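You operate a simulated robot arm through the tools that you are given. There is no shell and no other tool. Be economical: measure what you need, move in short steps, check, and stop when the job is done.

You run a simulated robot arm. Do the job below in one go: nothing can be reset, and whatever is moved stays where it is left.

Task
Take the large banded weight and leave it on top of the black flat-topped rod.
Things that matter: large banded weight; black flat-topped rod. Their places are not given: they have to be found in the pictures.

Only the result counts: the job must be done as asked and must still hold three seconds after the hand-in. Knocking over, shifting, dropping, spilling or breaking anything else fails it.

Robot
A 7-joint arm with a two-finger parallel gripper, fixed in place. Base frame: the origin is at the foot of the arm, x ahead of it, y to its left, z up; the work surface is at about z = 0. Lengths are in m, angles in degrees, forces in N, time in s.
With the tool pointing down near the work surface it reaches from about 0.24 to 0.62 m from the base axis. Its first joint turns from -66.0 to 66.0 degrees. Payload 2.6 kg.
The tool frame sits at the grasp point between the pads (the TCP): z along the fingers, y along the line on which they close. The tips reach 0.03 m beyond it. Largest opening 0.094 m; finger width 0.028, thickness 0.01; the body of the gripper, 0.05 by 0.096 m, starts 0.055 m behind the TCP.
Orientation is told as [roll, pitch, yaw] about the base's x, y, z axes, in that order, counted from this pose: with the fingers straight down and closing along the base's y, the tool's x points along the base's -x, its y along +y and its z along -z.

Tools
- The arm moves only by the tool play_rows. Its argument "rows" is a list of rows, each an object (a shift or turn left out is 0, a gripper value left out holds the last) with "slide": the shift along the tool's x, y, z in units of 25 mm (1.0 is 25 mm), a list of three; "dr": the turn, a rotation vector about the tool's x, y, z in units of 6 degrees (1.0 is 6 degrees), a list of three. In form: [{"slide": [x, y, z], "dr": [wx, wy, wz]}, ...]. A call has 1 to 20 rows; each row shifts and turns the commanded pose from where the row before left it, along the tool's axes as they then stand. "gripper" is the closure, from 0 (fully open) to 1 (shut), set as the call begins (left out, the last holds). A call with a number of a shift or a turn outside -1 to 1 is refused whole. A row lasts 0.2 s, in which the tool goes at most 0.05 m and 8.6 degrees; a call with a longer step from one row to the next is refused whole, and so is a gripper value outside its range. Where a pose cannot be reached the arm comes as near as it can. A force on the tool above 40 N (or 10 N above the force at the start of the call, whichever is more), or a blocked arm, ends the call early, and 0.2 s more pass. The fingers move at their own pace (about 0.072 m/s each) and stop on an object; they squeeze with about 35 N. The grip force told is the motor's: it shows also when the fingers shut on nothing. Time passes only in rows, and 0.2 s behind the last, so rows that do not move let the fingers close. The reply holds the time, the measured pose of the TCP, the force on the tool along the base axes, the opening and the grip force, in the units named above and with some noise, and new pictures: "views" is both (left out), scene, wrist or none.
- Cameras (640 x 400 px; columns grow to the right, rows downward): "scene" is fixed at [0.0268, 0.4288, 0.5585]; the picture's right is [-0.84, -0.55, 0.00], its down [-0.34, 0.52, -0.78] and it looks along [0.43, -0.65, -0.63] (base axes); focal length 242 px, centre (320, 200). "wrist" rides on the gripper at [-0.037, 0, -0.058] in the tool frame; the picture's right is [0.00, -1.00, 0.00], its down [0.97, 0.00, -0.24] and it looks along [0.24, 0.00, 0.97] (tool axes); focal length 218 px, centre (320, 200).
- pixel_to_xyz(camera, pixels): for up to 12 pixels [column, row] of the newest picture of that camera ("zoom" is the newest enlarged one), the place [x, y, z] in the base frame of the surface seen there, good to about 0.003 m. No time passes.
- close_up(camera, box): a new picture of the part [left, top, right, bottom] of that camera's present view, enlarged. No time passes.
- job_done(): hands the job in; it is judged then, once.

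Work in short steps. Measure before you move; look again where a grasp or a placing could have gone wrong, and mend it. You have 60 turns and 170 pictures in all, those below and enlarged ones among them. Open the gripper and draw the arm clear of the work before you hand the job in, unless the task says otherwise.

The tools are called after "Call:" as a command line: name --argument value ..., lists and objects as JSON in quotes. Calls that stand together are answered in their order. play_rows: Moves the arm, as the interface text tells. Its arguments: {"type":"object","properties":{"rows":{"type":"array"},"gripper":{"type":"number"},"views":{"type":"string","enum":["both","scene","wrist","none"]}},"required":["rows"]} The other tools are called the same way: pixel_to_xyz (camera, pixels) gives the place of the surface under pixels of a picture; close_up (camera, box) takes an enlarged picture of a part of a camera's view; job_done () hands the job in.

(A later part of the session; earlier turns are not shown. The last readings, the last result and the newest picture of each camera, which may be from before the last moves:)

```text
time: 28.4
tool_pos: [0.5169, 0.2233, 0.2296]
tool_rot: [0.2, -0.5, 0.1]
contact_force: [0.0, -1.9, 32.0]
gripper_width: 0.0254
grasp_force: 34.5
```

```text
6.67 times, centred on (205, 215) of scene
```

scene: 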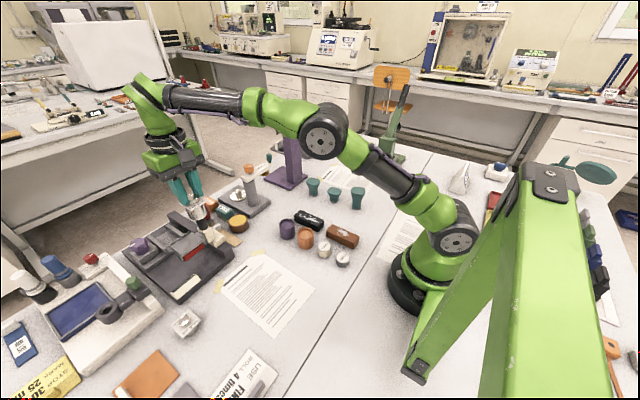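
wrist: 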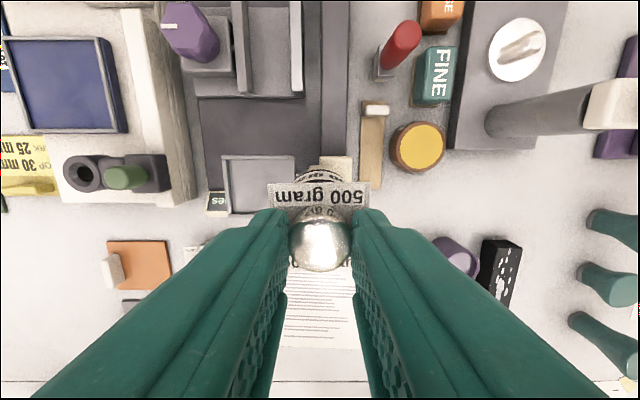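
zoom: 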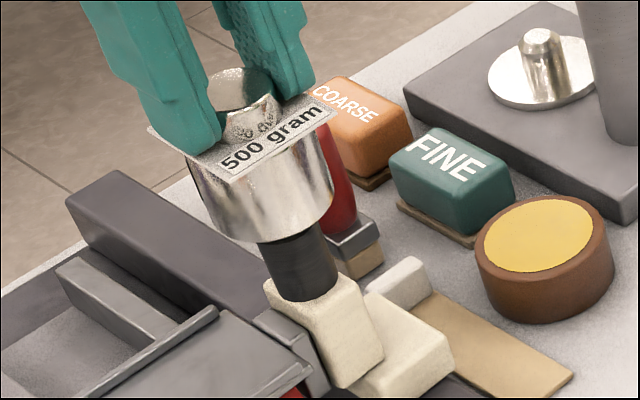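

Contact came early: 32 N upward at z=0.2296. I back off about 4 mm to relieve the push and check the force.

Call:
play_rows --rows '[{"slide": [0, 0, -0.08]}, {"slide": [0, 0, -0.05]}, {}]' --views "wrist"

Call:
close_up --camera "scene" --box '[185, 195, 225, 235]'

```text
time: 29.2
tool_pos: [0.5149, 0.2239, 0.2298]
tool_rot: [0.2, 0.0, 0.0]
contact_force: [0.0, -0.3, 21.8]
gripper_width: 0.0248
grasp_force: 34.9
```

wrist: 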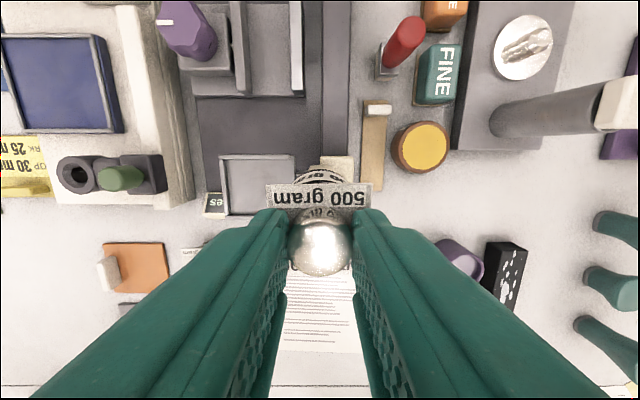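

```text
10.00 times, centred on (205, 215) of scene
```

zoom: 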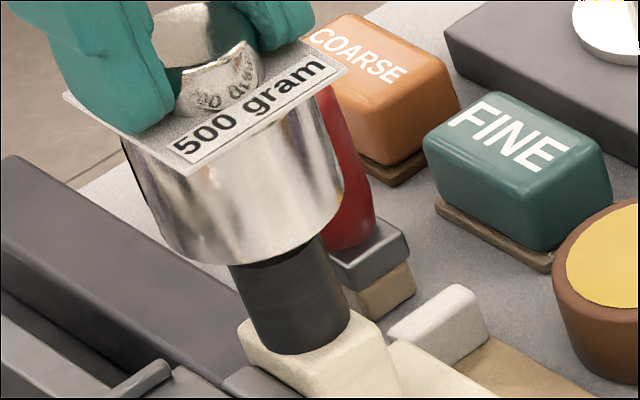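

Still 22 N of push, dropping about 3 N per mm. I ease up about 6 mm of command more to leave just a light touch.

Call:
play_rows --rows '[{"slide": [0, 0, -0.08]}, {"slide": [0, 0, -0.08]}, {"slide": [0, 0, -0.06]}, {}]' --views "none"

Call:
close_up --camera "scene" --box '[185, 195, 225, 235]'

```text
time: 30.2
tool_pos: [0.515, 0.2245, 0.2324]
tool_rot: [-0.1, 0.3, 0.0]
contact_force: [-0.2, -0.4, -4.8]
gripper_width: 0.0248
grasp_force: 34.8
```

```text
10.00 times, centred on (205, 215) of scene
```

zoom: 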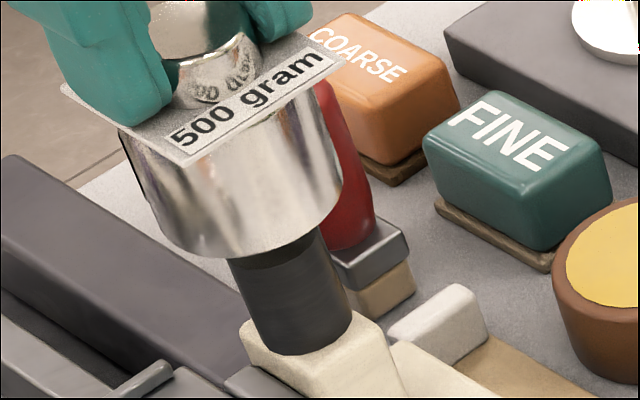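

The weight hangs free again about 2 mm above the top, so contact is at z≈0.230. I check centring with a tighter zoom before setting it down.

Call:
close_up --camera "scene" --box '[192, 203, 222, 233]'

Call:
pixel_to_xyz --camera "zoom" --pixels '[[150, 150], [200, 150], [250, 150], [300, 150], [220, 320], [260, 320], [300, 320], [330, 310]]'

```text
13.33 times, centred on (207, 218) of scene
```

zoom: 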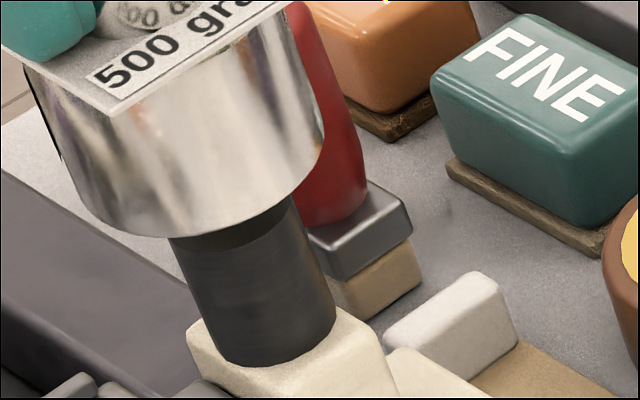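

```text
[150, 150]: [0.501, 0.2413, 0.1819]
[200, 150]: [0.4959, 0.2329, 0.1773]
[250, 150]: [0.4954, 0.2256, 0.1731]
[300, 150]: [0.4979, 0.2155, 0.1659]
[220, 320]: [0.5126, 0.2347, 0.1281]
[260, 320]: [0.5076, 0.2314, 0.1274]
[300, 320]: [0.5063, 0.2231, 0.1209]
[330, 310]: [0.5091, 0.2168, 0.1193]
```

Fits of both surfaces put the weight axis at about (0.517,0.225) and the rod axis at (0.5175,0.225), so they are aligned within about 1–2 mm. I lower about 3 mm to touch lightly.

Call:
play_rows --rows '[{"slide": [0, 0, 0.04]}, {"slide": [0, 0, 0.04]}, {"slide": [0, 0, 0.03]}, {}]' --views "none"

```text
time: 31.2
tool_pos: [0.5147, 0.2241, 0.231]
tool_rot: [0.1, 0.0, 0.0]
contact_force: [0.4, -0.4, -4.3]
gripper_width: 0.0251
grasp_force: 35.0
```

Not touching yet (-4.3 N); I lower in 1 mm steps.

Call:
play_rows --rows '[{"slide": [0, 0, 0.04]}, {}]' --views "none"

Call:
play_rows --rows '[{"slide": [0, 0, 0.03]}, {}]' --views "none"

```text
time: 31.8
tool_pos: [0.5137, 0.2236, 0.2301]
tool_rot: [0.0, 0.2, 0.0]
contact_force: [0.0, 0.4, -2.6]
gripper_width: 0.025
grasp_force: 35.2
```

```text
time: 32.4
tool_pos: [0.5139, 0.2239, 0.2299]
tool_rot: [0.2, 0.0, 0.0]
contact_force: [-0.9, -0.5, 5.0]
gripper_width: 0.025
grasp_force: 35.3
```

The weight now rests on the rod with about 5 N of push. I open the fingers to about 47 mm while standing still.

Call:
play_rows --rows '[{}, {}, {}]' --gripper 0.5

Call:
close_up --camera "scene" --box '[185, 190, 225, 230]'

```text
time: 33.2
tool_pos: [0.5152, 0.2239, 0.2293]
tool_rot: [0.0, 0.1, 0.0]
contact_force: [0.3, 0.8, 0.6]
gripper_width: 0.0476
grasp_force: 0.4
```

scene: 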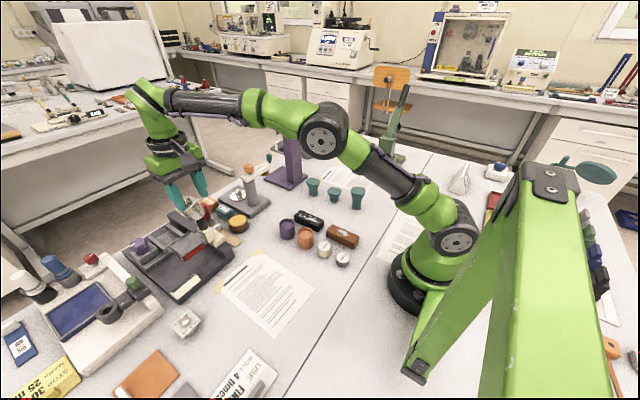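
wrist: 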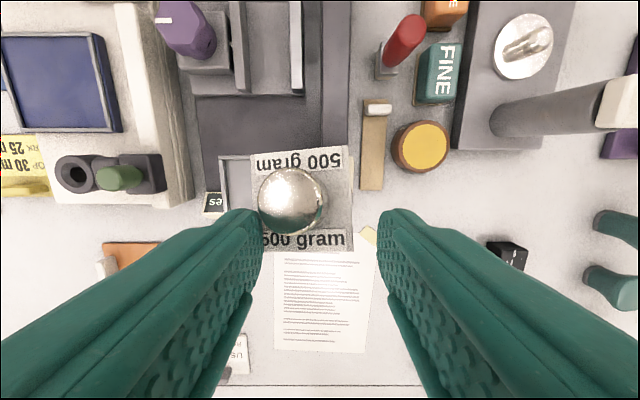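

```text
10.00 times, centred on (205, 210) of scene
```

zoom: 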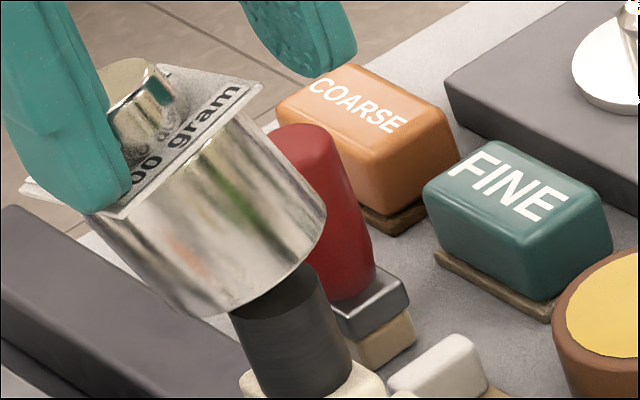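

The weight is tipping toward +y, +x and leaning on the left finger. I close again right away to catch it by the knob.

Call:
play_rows --rows '[{}, {}, {}]' --gripper 1

Call:
close_up --camera "scene" --box '[185, 190, 225, 230]'

```text
time: 34.0
tool_pos: [0.5149, 0.2232, 0.2298]
tool_rot: [0.1, 0.1, 0.0]
contact_force: [2.0, 0.1, 2.3]
gripper_width: 0.0329
grasp_force: 35.0
```

scene: 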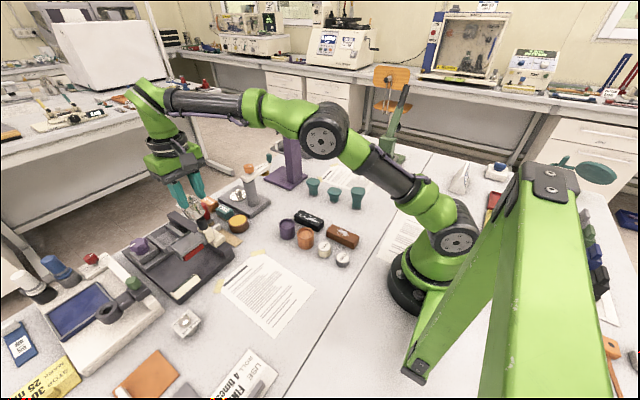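
wrist: 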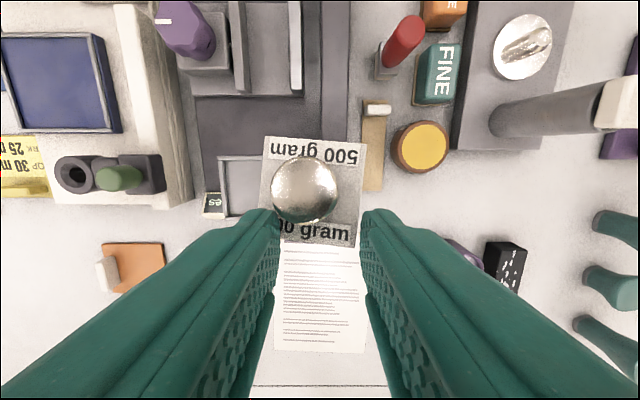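

```text
10.00 times, centred on (205, 210) of scene
```

zoom: 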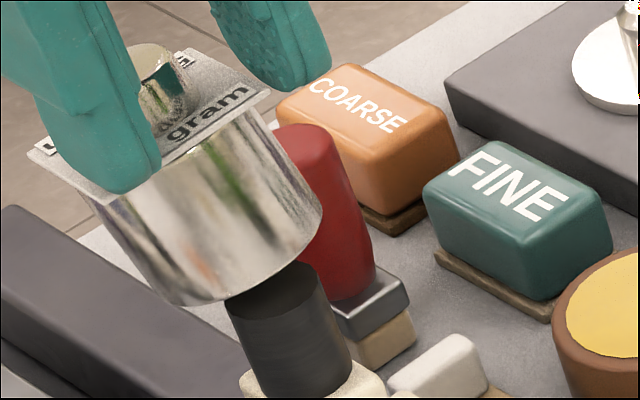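

The fingers pinch something at 33 mm with 35 N and the weight is tilted. I inspect it closely before any motion.

Call:
close_up --camera "wrist" --box '[240, 120, 400, 260]'

Call:
pixel_to_xyz --camera "wrist" --pixels '[[268, 142], [365, 148], [304, 165], [304, 190], [304, 215], [280, 190], [330, 190], [350, 235], [340, 215], [266, 195]]'

Call:
close_up --camera "scene" --box '[187, 190, 222, 225]'

Call:
pixel_to_xyz --camera "scene" --pixels '[[212, 219], [210, 221], [214, 218], [216, 217], [212, 224], [204, 219], [210, 216], [216, 212], [198, 211], [205, 212], [211, 206]]'

```text
2.86 times, centred on (320, 190) of wrist
```

zoom: 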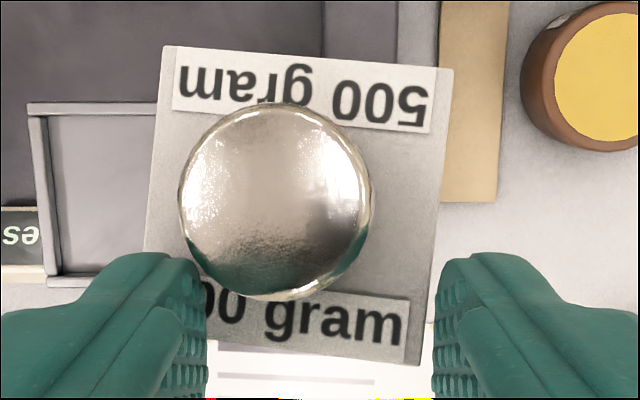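

```text
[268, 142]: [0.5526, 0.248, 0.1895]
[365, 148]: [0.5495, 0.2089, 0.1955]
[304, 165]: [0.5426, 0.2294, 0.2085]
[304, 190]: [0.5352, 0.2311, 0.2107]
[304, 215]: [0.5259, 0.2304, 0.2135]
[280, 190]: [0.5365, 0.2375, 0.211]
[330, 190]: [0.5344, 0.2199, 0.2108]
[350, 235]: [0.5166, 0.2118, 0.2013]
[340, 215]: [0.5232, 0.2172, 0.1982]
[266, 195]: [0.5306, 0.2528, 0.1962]
```

```text
11.43 times, centred on (204, 208) of scene
```

zoom: 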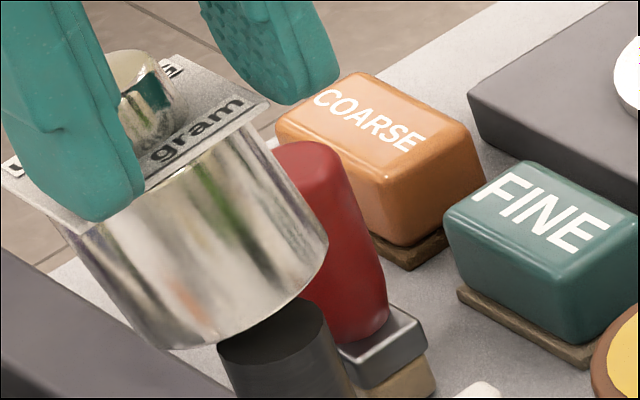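

```text
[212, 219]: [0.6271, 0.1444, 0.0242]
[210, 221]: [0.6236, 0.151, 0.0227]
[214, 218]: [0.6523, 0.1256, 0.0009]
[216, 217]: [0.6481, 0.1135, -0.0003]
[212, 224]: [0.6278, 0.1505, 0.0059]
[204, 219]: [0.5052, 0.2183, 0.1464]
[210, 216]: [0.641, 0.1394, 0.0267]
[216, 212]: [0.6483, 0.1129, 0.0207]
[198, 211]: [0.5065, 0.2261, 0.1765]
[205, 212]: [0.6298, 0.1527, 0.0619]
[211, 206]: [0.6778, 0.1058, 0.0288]
```

The knob is now at (0.535,0.230,0.211), 20 mm ahead of the pads, and the weight leans about 17° toward +x while standing on the rod's far rim. The pinch is on the knob's near edge, so I gently pull it back toward −x and a little −y to right it, checking halfway.

Call:
play_rows --rows '[{"slide": [0.1, -0.04, 0]}, {"slide": [0.1, -0.03, 0]}, {"slide": [0.1, -0.03, 0]}, {}]'

Call:
close_up --camera "scene" --box '[185, 190, 225, 230]'

Call:
close_up --camera "wrist" --box '[240, 120, 400, 260]'

```text
time: 35.0
tool_pos: [0.5091, 0.2213, 0.2308]
tool_rot: [-0.1, -0.2, 0.0]
contact_force: [9.8, 0.1, 14.2]
gripper_width: 0.0326
grasp_force: 35.1
```

scene: 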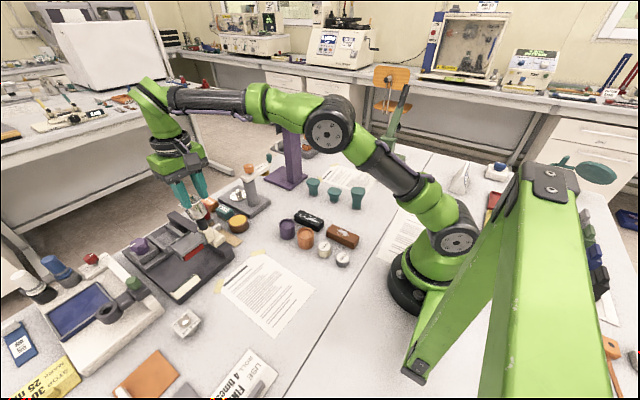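
wrist: 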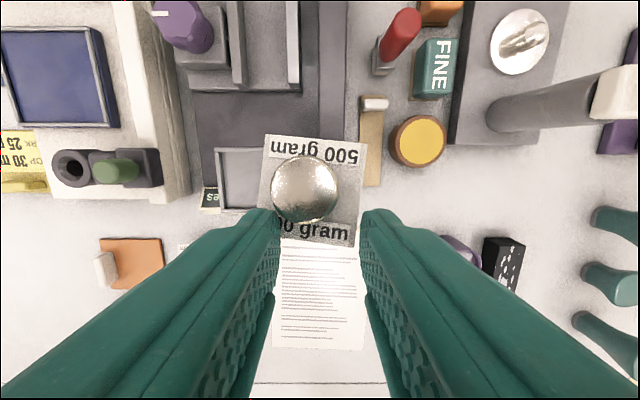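

```text
10.00 times, centred on (205, 210) of scene
```

zoom: 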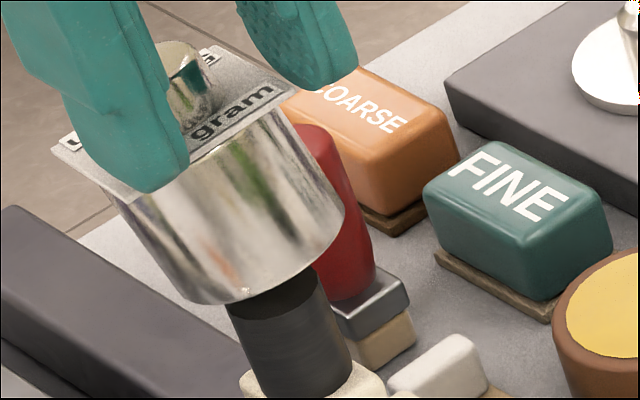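

```text
2.86 times, centred on (320, 190) of wrist
```

zoom: 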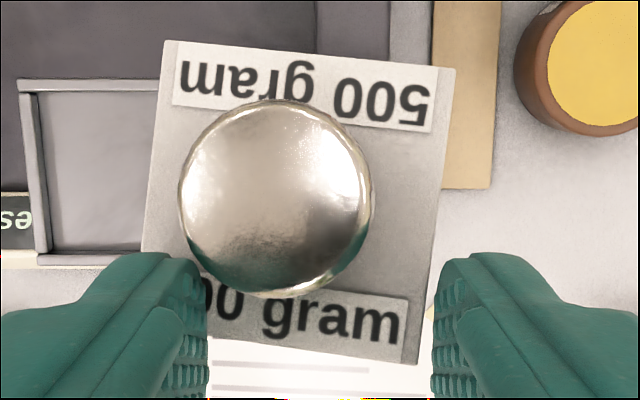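

The weight moves rigidly with the pinch (it resisted 10–14 N without slipping). I lift slowly by 10 mm to see if it is held securely.

Call:
play_rows --rows '[{"slide": [0, 0, -0.1]}, {"slide": [0, 0, -0.1]}, {"slide": [0, 0, -0.1]}, {"slide": [0, 0, -0.1]}, {}]' --views "wrist"

Call:
close_up --camera "scene" --box '[185, 190, 225, 230]'

```text
time: 36.2
tool_pos: [0.5076, 0.2221, 0.2398]
tool_rot: [0.1, 0.0, 0.0]
contact_force: [-0.6, -0.4, 0.6]
gripper_width: 0.0001
grasp_force: 32.9
```

wrist: 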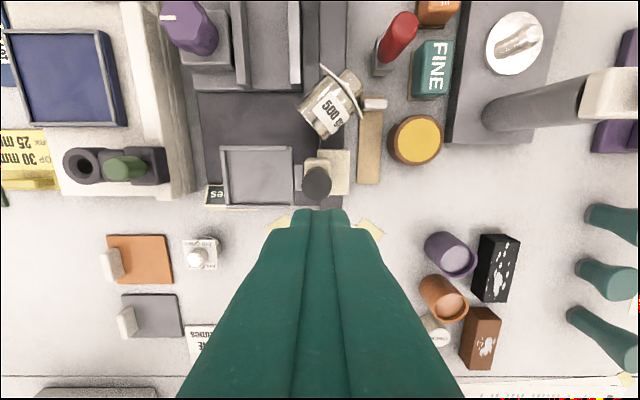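

```text
10.00 times, centred on (205, 210) of scene
```

zoom: 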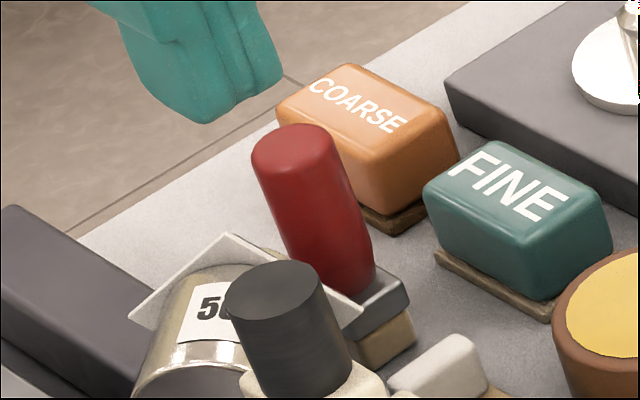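

The weight fell and lies on the machine base behind the rod, near wrist (332,105). I wait for it to settle and look at it, and check nothing else moved.

Call:
play_rows --rows '[{"slide": [0.3, 0, -0.5]}, {"slide": [0.3, 0, -0.5]}, {"slide": [0.3, 0, -0.5]}, {}]' --gripper 0.25

Call:
close_up --camera "wrist" --box '[270, 50, 410, 190]'

Call:
close_up --camera "scene" --box '[175, 195, 225, 245]'

```text
time: 37.2
tool_pos: [0.4841, 0.2228, 0.2757]
tool_rot: [0.1, 0.1, 0.0]
contact_force: [-0.2, -0.6, -0.3]
gripper_width: 0.0705
grasp_force: 0.1
```

scene: 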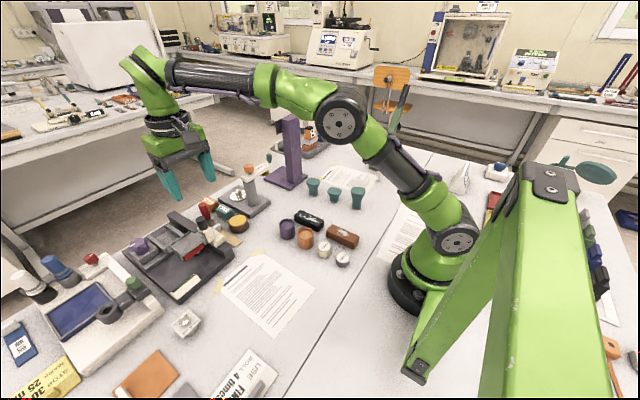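
wrist: 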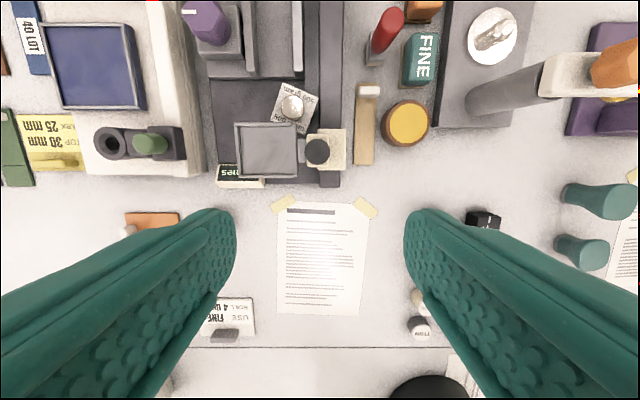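

```text
2.86 times, centred on (340, 120) of wrist
```

zoom: 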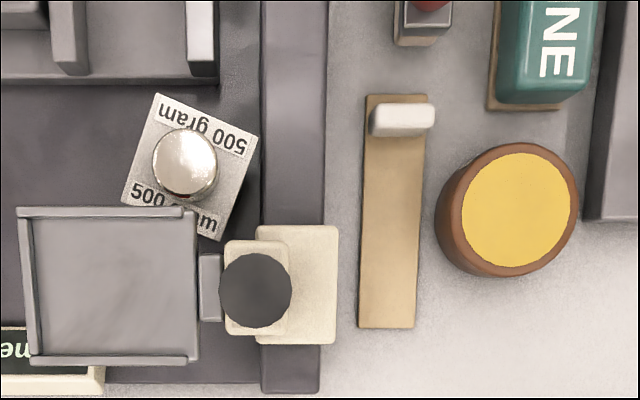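

```text
8.00 times, centred on (200, 220) of scene
```

zoom: 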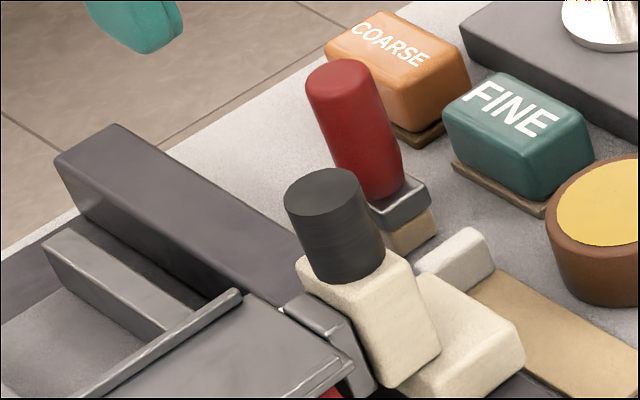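

Luckily the weight landed upright on the machine's tray, at wrist (290,105), turned about 25°; the other items look unmoved. I measure it, its surroundings and the rod.

Call:
pixel_to_xyz --camera "wrist" --pixels '[[291, 106], [286, 106], [298, 106], [291, 98], [278, 84], [308, 99], [265, 119], [299, 132], [250, 95], [265, 127], [322, 90], [317, 152]]'

Call:
pixel_to_xyz --camera "zoom" --pixels '[[300, 190], [335, 180], [365, 172], [320, 195], [345, 185], [300, 240], [340, 250], [375, 240], [330, 275], [310, 280], [405, 330], [225, 210]]'

```text
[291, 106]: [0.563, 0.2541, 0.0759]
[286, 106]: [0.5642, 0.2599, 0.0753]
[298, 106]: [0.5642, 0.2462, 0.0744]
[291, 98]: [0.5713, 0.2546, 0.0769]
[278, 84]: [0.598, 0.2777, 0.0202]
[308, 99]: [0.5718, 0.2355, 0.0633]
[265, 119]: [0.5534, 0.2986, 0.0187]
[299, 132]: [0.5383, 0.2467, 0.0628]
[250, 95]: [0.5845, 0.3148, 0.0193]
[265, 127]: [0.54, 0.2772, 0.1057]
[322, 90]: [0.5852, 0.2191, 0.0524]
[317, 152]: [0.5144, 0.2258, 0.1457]
```

```text
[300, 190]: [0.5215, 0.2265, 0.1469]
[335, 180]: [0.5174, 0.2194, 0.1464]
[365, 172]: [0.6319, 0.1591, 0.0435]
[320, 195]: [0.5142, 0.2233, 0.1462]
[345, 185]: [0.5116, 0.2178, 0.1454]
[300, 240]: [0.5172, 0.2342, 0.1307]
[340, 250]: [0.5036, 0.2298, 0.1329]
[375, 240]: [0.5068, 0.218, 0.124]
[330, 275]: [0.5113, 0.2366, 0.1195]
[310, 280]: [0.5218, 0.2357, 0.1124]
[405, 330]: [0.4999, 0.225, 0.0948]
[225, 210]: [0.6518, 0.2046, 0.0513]
```

Heights confirm the weight is 56 mm tall, so contact earlier came about 8 mm above the visible rod top. Before retrying I probe the rod top gently with closed fingertips; first I move above it.

Call:
play_rows --rows '[{"slide": [0, 0, 1]}, {"slide": [0, 0, 1]}, {"slide": [-0.6, 0.06, 0.8]}, {"slide": [-0.69, 0, 0]}, {}, {}]' --gripper 1 --views "none"

```text
time: 38.6
tool_pos: [0.5179, 0.2243, 0.2064]
tool_rot: [0.0, 0.1, 0.0]
contact_force: [-0.4, -0.1, 0.0]
gripper_width: 0.0
grasp_force: 33.5
```

Tips are at about z=0.176, 30 mm above the visible top. I lower in small steps to see where contact occurs.

Call:
play_rows --rows '[{"slide": [0, 0, 0.2]}, {"slide": [0, 0, 0.2]}, {"slide": [0, 0, 0.15]}, {"slide": [0, 0, 0.15]}, {"slide": [0, 0, 0.1]}, {}]' --views "none"

```text
time: 40.0
tool_pos: [0.517, 0.2235, 0.1877]
tool_rot: [0.0, 0.0, 0.0]
contact_force: [-0.5, -2.3, 5.0]
gripper_width: 0.0002
grasp_force: 33.2
```

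Contact at TCP z≈0.1877, i.e. a surface near 0.157. I check the shape by probing at offsets: first 20 mm toward −x, so only the tip edge overlaps the rod.

Call:
play_rows --rows '[{"slide": [0, 0, -0.3]}, {"slide": [0.4, 0.03, 0]}, {"slide": [0.4, 0, 0]}, {"slide": [0, 0, 0.15]}, {"slide": [0, 0, 0.15]}, {}]' --views "none"

Call:
play_rows --rows '[{"slide": [0, 0, 0.08]}, {"slide": [0, 0, 0.08]}, {}]' --views "both"

Call:
close_up --camera "scene" --box '[180, 190, 230, 240]'

```text
time: 41.4
tool_pos: [0.4972, 0.2241, 0.1865]
tool_rot: [0.0, 0.2, -0.1]
contact_force: [1.0, 0.1, -0.1]
gripper_width: 0.0
grasp_force: 32.6
```

```text
time: 42.2
tool_pos: [0.4972, 0.2235, 0.1809]
tool_rot: [0.0, 0.2, 0.1]
contact_force: [-0.6, -0.1, 0.8]
gripper_width: 0.0
grasp_force: 33.7
```

scene: 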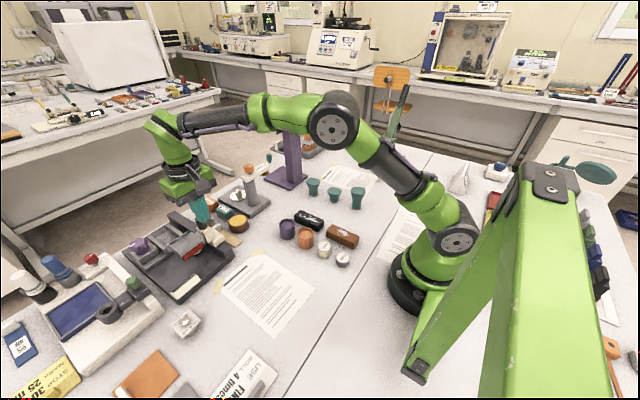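
wrist: 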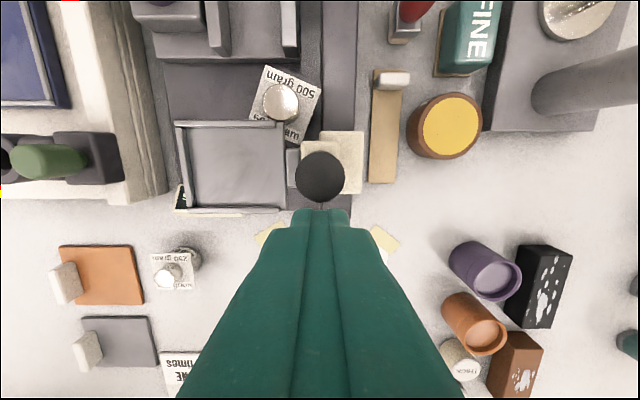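

```text
8.00 times, centred on (205, 215) of scene
```

zoom: 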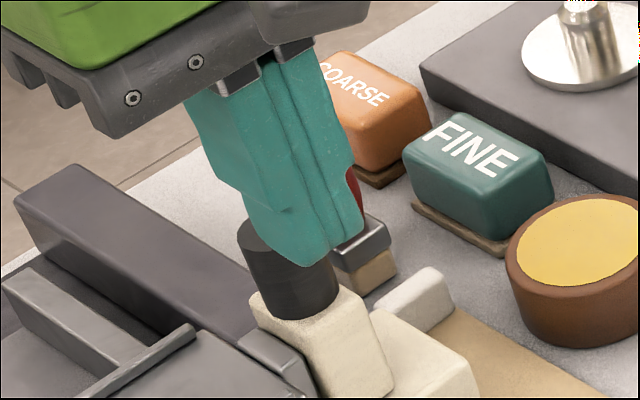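

At 20 mm off there is no firm contact down to TCP 0.181. I measure where the fingertip really is compared with the rod top, using the newest zoom.

Call:
pixel_to_xyz --camera "zoom" --pixels '[[300, 258], [320, 262], [280, 245], [265, 225], [345, 240], [250, 235], [258, 245], [300, 275], [290, 200], [315, 210]]'

Call:
close_up --camera "wrist" --box '[290, 145, 350, 225]'

```text
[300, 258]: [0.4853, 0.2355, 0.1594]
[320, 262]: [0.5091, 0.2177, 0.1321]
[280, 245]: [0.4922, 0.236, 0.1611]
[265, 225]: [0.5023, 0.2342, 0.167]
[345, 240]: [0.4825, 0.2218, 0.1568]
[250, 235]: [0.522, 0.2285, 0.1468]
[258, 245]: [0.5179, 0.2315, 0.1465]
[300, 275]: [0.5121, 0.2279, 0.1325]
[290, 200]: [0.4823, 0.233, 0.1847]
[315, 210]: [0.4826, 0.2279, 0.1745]
```

```text
5.00 times, centred on (320, 185) of wrist
```

zoom: 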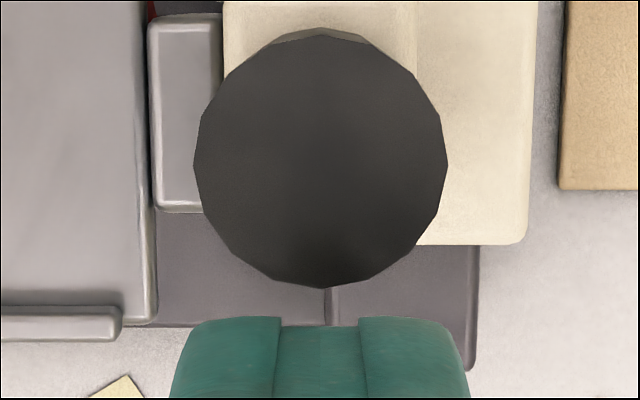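

The probe (contact near 0.157 only over the centre) suggests this black knob is domed for contact, a crank handle of the counter machine rather than a resting place. The black dish-topped plunger at the green press is the other candidate, so I raise the arm and measure that region before surveying it.

Call:
play_rows --rows '[{"slide": [0.5, 0, -1]}, {"slide": [1, 0, -1]}, {"slide": [1, 0, -1]}, {"slide": [1, 0, -1]}, {"slide": [1, 0, -1]}, {"slide": [1, 0, 0]}, {"slide": [0.5, 0, 0]}]' --views "scene" --gripper 0.5

Call:
pixel_to_xyz --camera "scene" --pixels '[[290, 118], [290, 150], [386, 152], [380, 155], [390, 155], [381, 178], [384, 163], [376, 155], [397, 155], [386, 148], [386, 143]]'

Call:
close_up --camera "scene" --box '[365, 130, 415, 190]'

```text
time: 43.8
tool_pos: [0.3459, 0.222, 0.3071]
tool_rot: [-0.1, 0.1, 0.0]
contact_force: [-1.2, 0.2, 0.9]
gripper_width: 0.0471
grasp_force: 0.1
```

scene: 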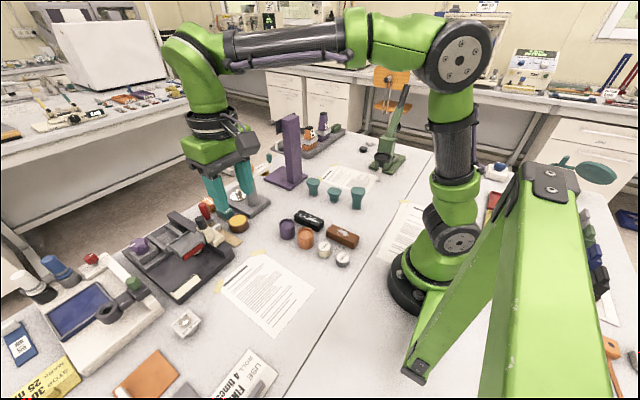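

```text
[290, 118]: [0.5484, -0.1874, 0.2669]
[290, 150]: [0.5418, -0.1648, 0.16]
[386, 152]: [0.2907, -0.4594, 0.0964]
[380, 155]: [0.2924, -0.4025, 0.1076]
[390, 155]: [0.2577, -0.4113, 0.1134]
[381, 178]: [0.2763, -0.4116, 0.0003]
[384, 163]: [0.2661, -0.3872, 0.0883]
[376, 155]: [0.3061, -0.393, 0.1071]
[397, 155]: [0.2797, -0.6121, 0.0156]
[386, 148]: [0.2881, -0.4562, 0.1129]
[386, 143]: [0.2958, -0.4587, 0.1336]
```

```text
6.67 times, centred on (390, 160) of scene
```

zoom: 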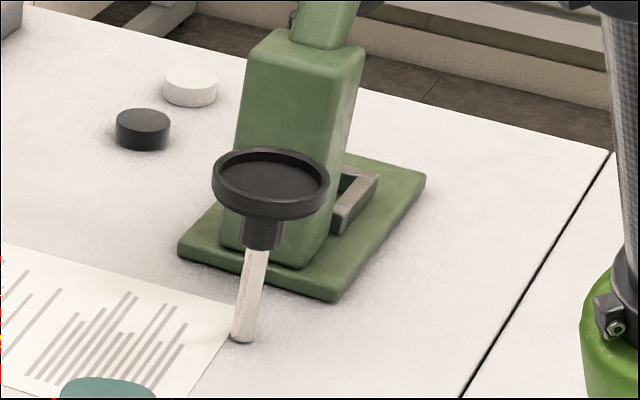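

The plunger's pan sits at z≈0.107 around (0.28,-0.41), but by looks the black knob still fits "flat-topped rod" best, so I settle the knob's true shape first. I return over it with fingers 47 mm apart and use them as a calliper just above the visible top (tips at z≈0.151).

Call:
play_rows --rows '[{"slide": [-1, 0, 0.5]}, {"slide": [-1, 0, 1]}, {"slide": [-1, 0.1, 1]}, {"slide": [-1, 0, 1]}, {"slide": [-1, 0, 0.5]}, {"slide": [-1, 0, 0]}, {"slide": [-0.84, 0, 0]}, {"slide": [0, 0, 0.5]}, {"slide": [0, 0, 0.5]}, {}]' --views "none"

```text
time: 46.0
tool_pos: [0.5181, 0.2258, 0.1816]
tool_rot: [0.0, 0.1, 0.0]
contact_force: [-0.2, 0.0, -0.3]
gripper_width: 0.0472
grasp_force: 0.0
```

Straddling at TCP z=0.1816 with no contact force. I close and read the width.

Call:
play_rows --rows '[{}, {}, {}, {}]' --gripper 1 --views "both"

Call:
close_up --camera "scene" --box '[185, 195, 225, 235]'

```text
time: 47.0
tool_pos: [0.5191, 0.2246, 0.1864]
tool_rot: [0.1, -0.5, -0.2]
contact_force: [1.4, -11.5, 32.9]
gripper_width: 0.0001
grasp_force: 32.6
```

scene: 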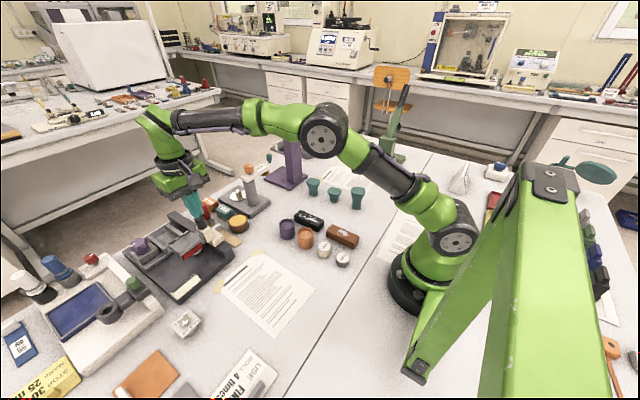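
wrist: 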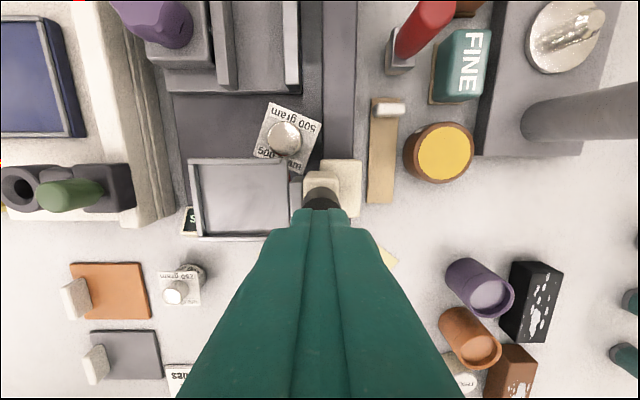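

```text
10.00 times, centred on (205, 215) of scene
```

zoom: 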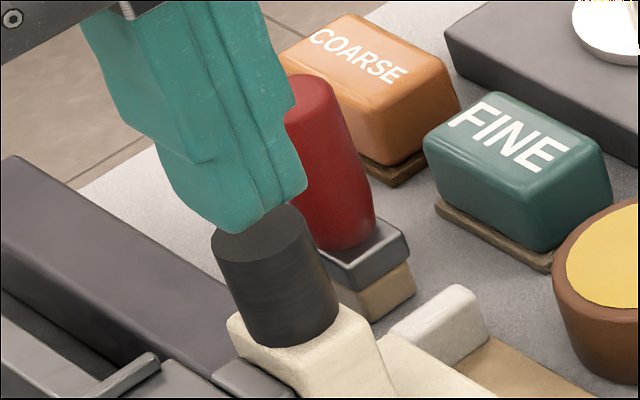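

The fingers slid up over it and shut completely (33 N upward), so this knob is rounded for contact and nothing can rest on it: it is not the right place. I raise and move across to survey the right side with the wrist camera, keeping x small to pass the purple column.

Call:
play_rows --rows '[{"slide": [0, 0, -1]}, {"slide": [0.5, 0, -1]}, {"slide": [1, 0, -1]}, {"slide": [1, 0, -1]}, {"slide": [1, 0, -1]}, {"slide": [1, -1, 0]}, {"slide": [1, -1, 0]}, {"slide": [1, -1, 0]}, {"slide": [0.5, -1, 0]}, {"slide": [0, -1, 0]}, {"slide": [0, -1, 0]}, {"slide": [0, -1, 0]}, {"slide": [0, -1, 0]}, {"slide": [0, -1, 0]}, {"slide": [0, -1, 0]}, {"slide": [0, -1, 0]}, {"slide": [0, -1, 0]}, {"slide": [0, -1, 0]}, {"slide": [0, -1, 0]}, {"slide": [0, -1, 0]}]' --views "none" --gripper 0.5

Call:
play_rows --rows '[{"slide": [0, -1, 0]}, {"slide": [0, -1, 0]}, {"slide": [0, -1, 0]}, {"slide": [0, -1, 0]}]'

```text
time: 51.2
tool_pos: [0.3427, -0.1478, 0.3082]
tool_rot: [0.0, 0.1, 0.0]
contact_force: [-0.1, 0.0, 0.2]
gripper_width: 0.0471
grasp_force: 0.1
```

```text
time: 52.2
tool_pos: [0.3429, -0.2485, 0.3069]
tool_rot: [-0.1, 0.2, 0.1]
contact_force: [-0.2, -0.1, 0.3]
gripper_width: 0.0469
grasp_force: 0.0
```

scene: 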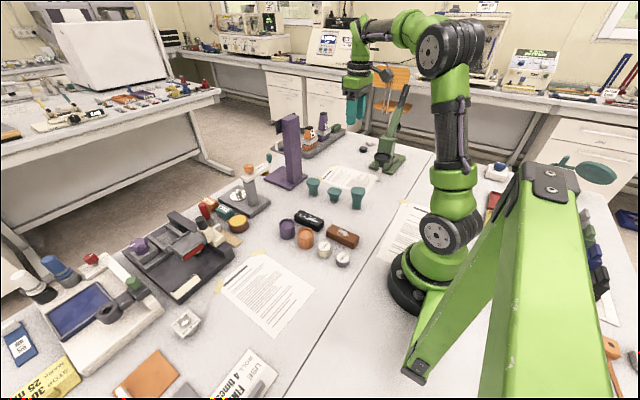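
wrist: 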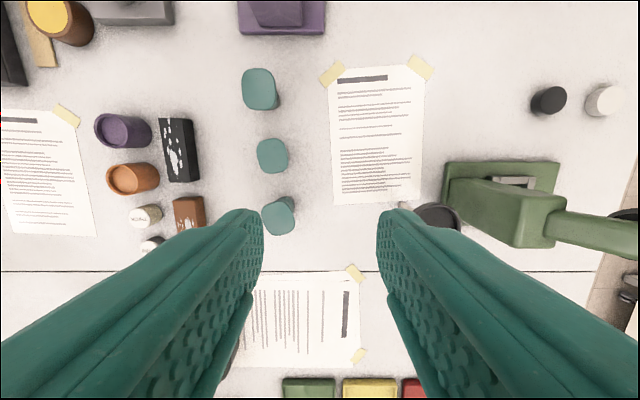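

The pan is at wrist (437,218) beside the green stand. I move the camera nearer over it, staying high.

Call:
play_rows --rows '[{"slide": [0.5, -1, 0]}, {"slide": [0.5, -1, 0]}, {"slide": [0.5, -1, 0]}, {"slide": [0, -0.6, 0]}]'

Call:
close_up --camera "wrist" --box '[260, 90, 460, 250]'

```text
time: 53.2
tool_pos: [0.3053, -0.3376, 0.308]
tool_rot: [0.0, 0.1, 0.0]
contact_force: [0.7, 0.3, 0.3]
gripper_width: 0.0471
grasp_force: 0.0
```

scene: 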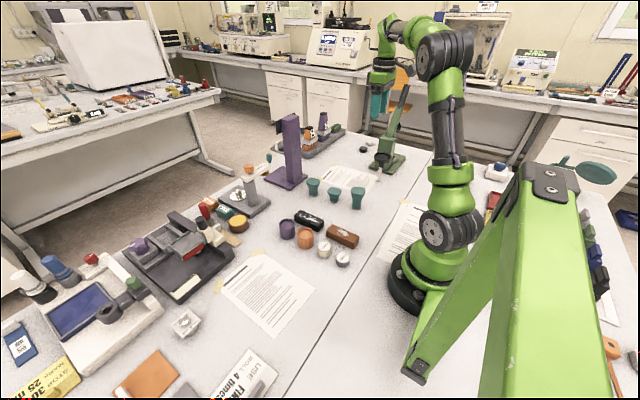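
wrist: 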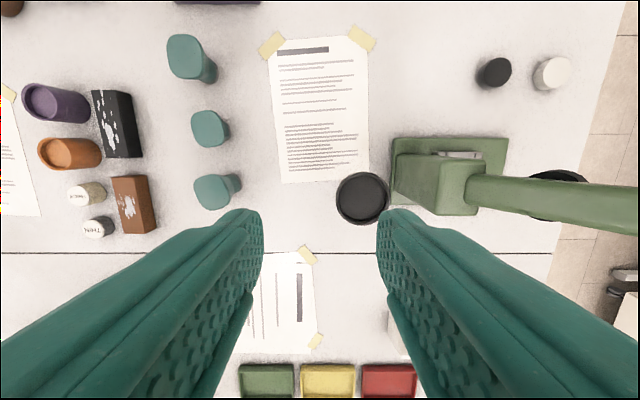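

```text
2.50 times, centred on (360, 170) of wrist
```

zoom: 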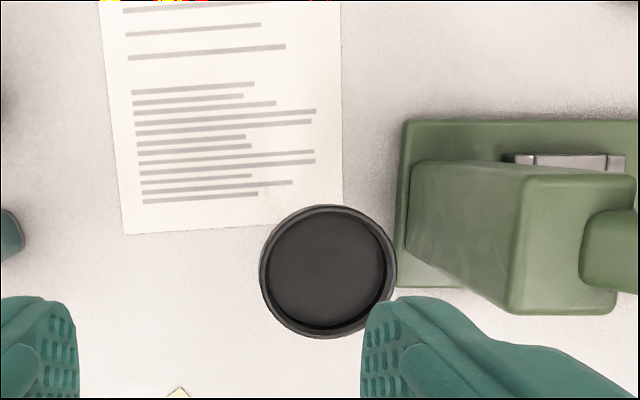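

The pan has a flat floor about 55 mm wide, made to take the weight's base. I measure its floor, rim and the stand next to it.

Call:
pixel_to_xyz --camera "wrist" --pixels '[[362, 198], [346, 198], [378, 198], [362, 180], [362, 215], [337, 198], [388, 198], [362, 173], [425, 190], [470, 185], [450, 200], [480, 195]]'

Call:
pixel_to_xyz --camera "zoom" --pixels '[[328, 270], [265, 270], [392, 270], [328, 209], [328, 332], [290, 230], [365, 230]]'

```text
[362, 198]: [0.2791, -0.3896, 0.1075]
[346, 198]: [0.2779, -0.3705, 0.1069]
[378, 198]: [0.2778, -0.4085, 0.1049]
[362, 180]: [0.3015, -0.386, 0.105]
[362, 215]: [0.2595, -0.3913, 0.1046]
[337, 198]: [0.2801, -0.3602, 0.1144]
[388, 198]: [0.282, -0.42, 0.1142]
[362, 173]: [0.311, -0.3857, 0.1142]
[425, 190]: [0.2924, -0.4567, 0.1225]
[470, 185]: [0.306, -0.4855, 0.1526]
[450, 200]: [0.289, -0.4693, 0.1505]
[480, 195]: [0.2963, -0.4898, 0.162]
```

```text
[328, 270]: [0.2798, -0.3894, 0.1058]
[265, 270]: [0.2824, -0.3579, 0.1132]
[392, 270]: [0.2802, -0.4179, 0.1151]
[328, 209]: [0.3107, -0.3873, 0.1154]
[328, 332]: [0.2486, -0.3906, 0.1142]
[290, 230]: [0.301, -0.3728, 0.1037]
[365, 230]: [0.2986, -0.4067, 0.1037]
```

The pan floor is at z≈0.105, centre (0.280,-0.3885), rim 0.1145: a good seat for the weight. Now I go back to fetch the weight at (0.563,0.254): first across at height.

Call:
play_rows --rows '[{"slide": [-0.5, 1, 0]}, {"slide": [-0.5, 1, 0]}, {"slide": [0, 1, 0]}, {"slide": [0, 1, 0]}, {"slide": [0, 1, 0]}, {"slide": [0, 1, 0]}, {"slide": [0, 1, 0]}, {"slide": [0, 1, 0]}, {"slide": [0, 1, 0]}, {"slide": [0, 1, 0]}, {"slide": [0, 1, 0]}, {"slide": [0, 1, 0]}, {"slide": [0, 1, 0]}, {"slide": [0, 1, 0]}, {"slide": [0, 1, 0]}, {"slide": [0, 1, 0]}, {"slide": [0, 1, 0]}, {"slide": [0, 1, 0]}, {"slide": [0, 1, 0]}, {"slide": [0, 1, 0]}]' --views "none"

Call:
play_rows --rows '[{"slide": [-1, 1, 0.5]}, {"slide": [-1, 1, 0.9]}, {"slide": [-1, 1, 1]}, {"slide": [-1, 0.66, 1]}, {"slide": [-1, 0, 1]}, {"slide": [-1, 0, 0]}, {"slide": [-0.2, 0, 0]}, {}]' --views "wrist"

```text
time: 57.4
tool_pos: [0.3312, 0.1622, 0.3077]
tool_rot: [-0.1, 0.0, 0.1]
contact_force: [-0.7, 0.3, -0.8]
gripper_width: 0.047
grasp_force: 0.0
```

```text
time: 59.2
tool_pos: [0.4863, 0.2514, 0.1978]
tool_rot: [0.0, 0.2, 0.0]
contact_force: [-0.1, 0.4, 0.0]
gripper_width: 0.0471
grasp_force: 0.1
```

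wrist: 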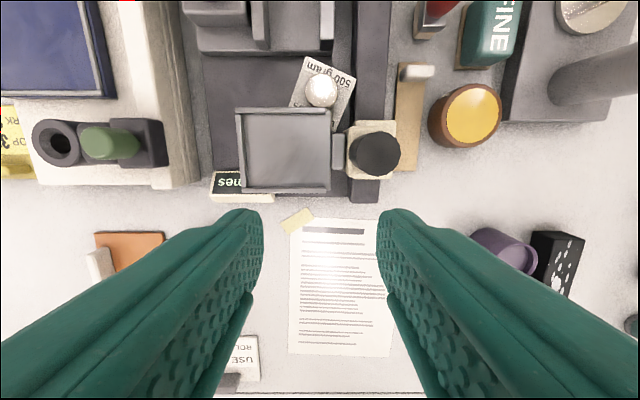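

The weight's knob is at wrist (321,91). I re-measure it, the lid's far edge and neighbours.

Call:
pixel_to_xyz --camera "wrist" --pixels '[[321, 91], [309, 91], [333, 91], [321, 82], [345, 128], [328, 112], [285, 110], [335, 150], [330, 60], [365, 80], [325, 30], [376, 150]]'

Call:
close_up --camera "wrist" --box '[260, 20, 420, 200]'

```text
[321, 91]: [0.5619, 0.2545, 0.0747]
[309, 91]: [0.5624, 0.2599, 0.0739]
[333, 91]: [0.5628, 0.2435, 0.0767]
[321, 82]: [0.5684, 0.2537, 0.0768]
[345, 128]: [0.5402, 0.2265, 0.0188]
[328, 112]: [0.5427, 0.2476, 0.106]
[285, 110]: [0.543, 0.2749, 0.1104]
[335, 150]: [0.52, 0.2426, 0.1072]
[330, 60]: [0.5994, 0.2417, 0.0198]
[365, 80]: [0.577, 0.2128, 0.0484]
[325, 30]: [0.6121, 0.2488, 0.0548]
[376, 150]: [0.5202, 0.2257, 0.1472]
```

```text
2.22 times, centred on (340, 110) of wrist
```

zoom: 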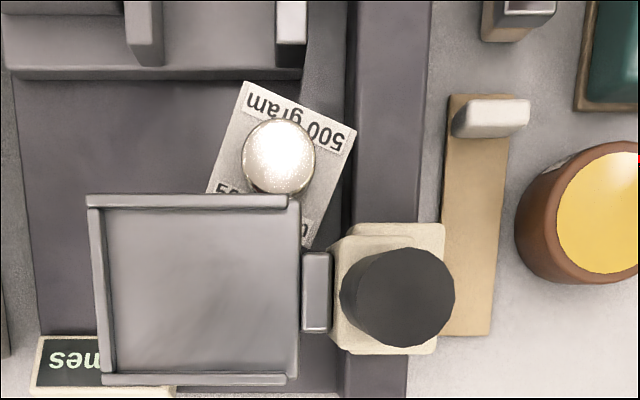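

The lid's far edge is at x≈0.544, z≈0.11, and the weight's plate tucks slightly under it, so after gripping I must slide it about 8 mm in +x before lifting. I test the reach by moving out at z≈0.198, over the knob.

Call:
play_rows --rows '[{"slide": [-0.6, 0.1, 0]}, {"slide": [-0.6, 0, 0]}, {"slide": [-0.6, 0, 0]}, {"slide": [-0.6, 0, 0]}, {"slide": [-0.6, 0, 0]}, {}]' --views "wrist"

```text
time: 60.6
tool_pos: [0.5373, 0.2559, 0.1966]
tool_rot: [0.0, 0.1, 0.0]
contact_force: [0.4, 0.4, 0.2]
gripper_width: 0.0471
grasp_force: 0.0
out of reach, approached as far as the arm can: row 4, 5
```

wrist: 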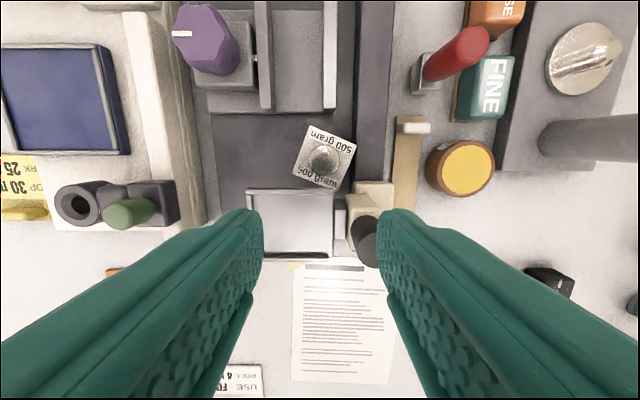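

Reach at this height ends at x≈0.537, and it grows lower down. I narrow the fingers to 34 mm, shift +8 mm in y so they clear the rod, lower to z≈0.155 and go out again.

Call:
play_rows --rows '[{"slide": [0.2, 0.33, 0]}, {}, {}, {"slide": [0, 0, 0.6]}, {"slide": [0, 0, 0.6]}, {"slide": [0, 0, 0.45]}, {"slide": [-0.4, 0, 0]}, {"slide": [-0.4, 0, 0]}, {"slide": [-0.3, 0, 0]}, {}]' --gripper 0.62 --views "both"

```text
time: 62.8
tool_pos: [0.545, 0.2649, 0.1554]
tool_rot: [0.1, 0.1, 0.0]
contact_force: [-0.6, 0.6, -0.3]
gripper_width: 0.0355
grasp_force: 0.1
out of reach, approached as far as the arm can: row 8, 9
```

scene: 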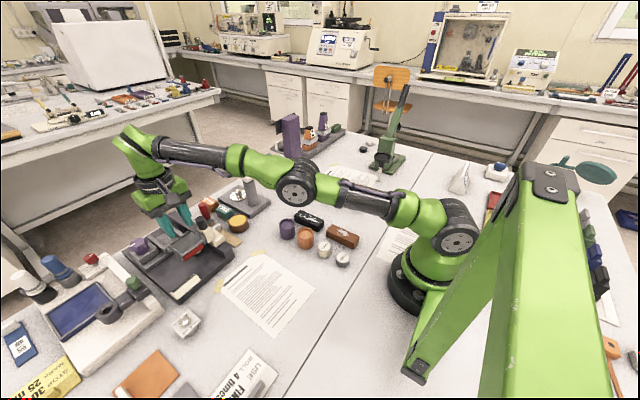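
wrist: 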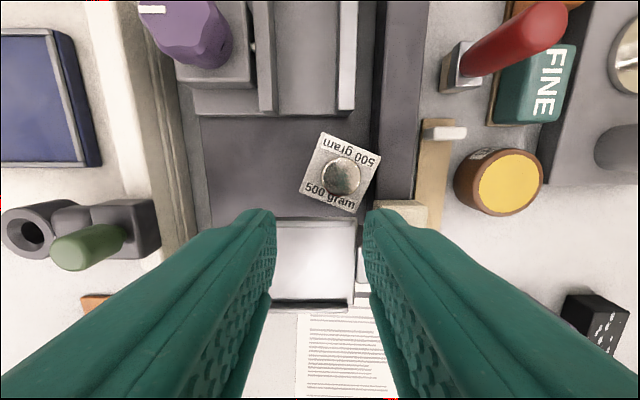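

Reach here is r≈0.606, about 10 mm short. I tilt the fingers 5° outward to gain reach, move out to x≈0.563, and centre in y.

Call:
play_rows --rows '[{"dr": [0, -0.83, 0]}, {"slide": [-0.4, 0, 0]}, {"slide": [-0.32, 0, 0]}, {"slide": [0, -0.42, 0]}, {}]' --views "wrist"

```text
time: 64.0
tool_pos: [0.5632, 0.2534, 0.1561]
tool_rot: [0.1, -5.0, 0.1]
contact_force: [0.6, -0.1, -0.6]
gripper_width: 0.0356
grasp_force: 0.0
```

wrist: 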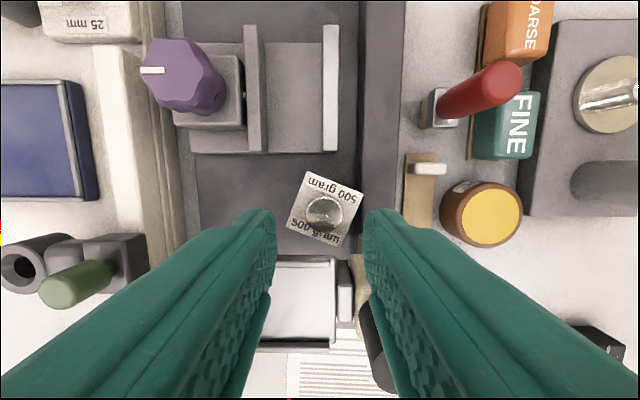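

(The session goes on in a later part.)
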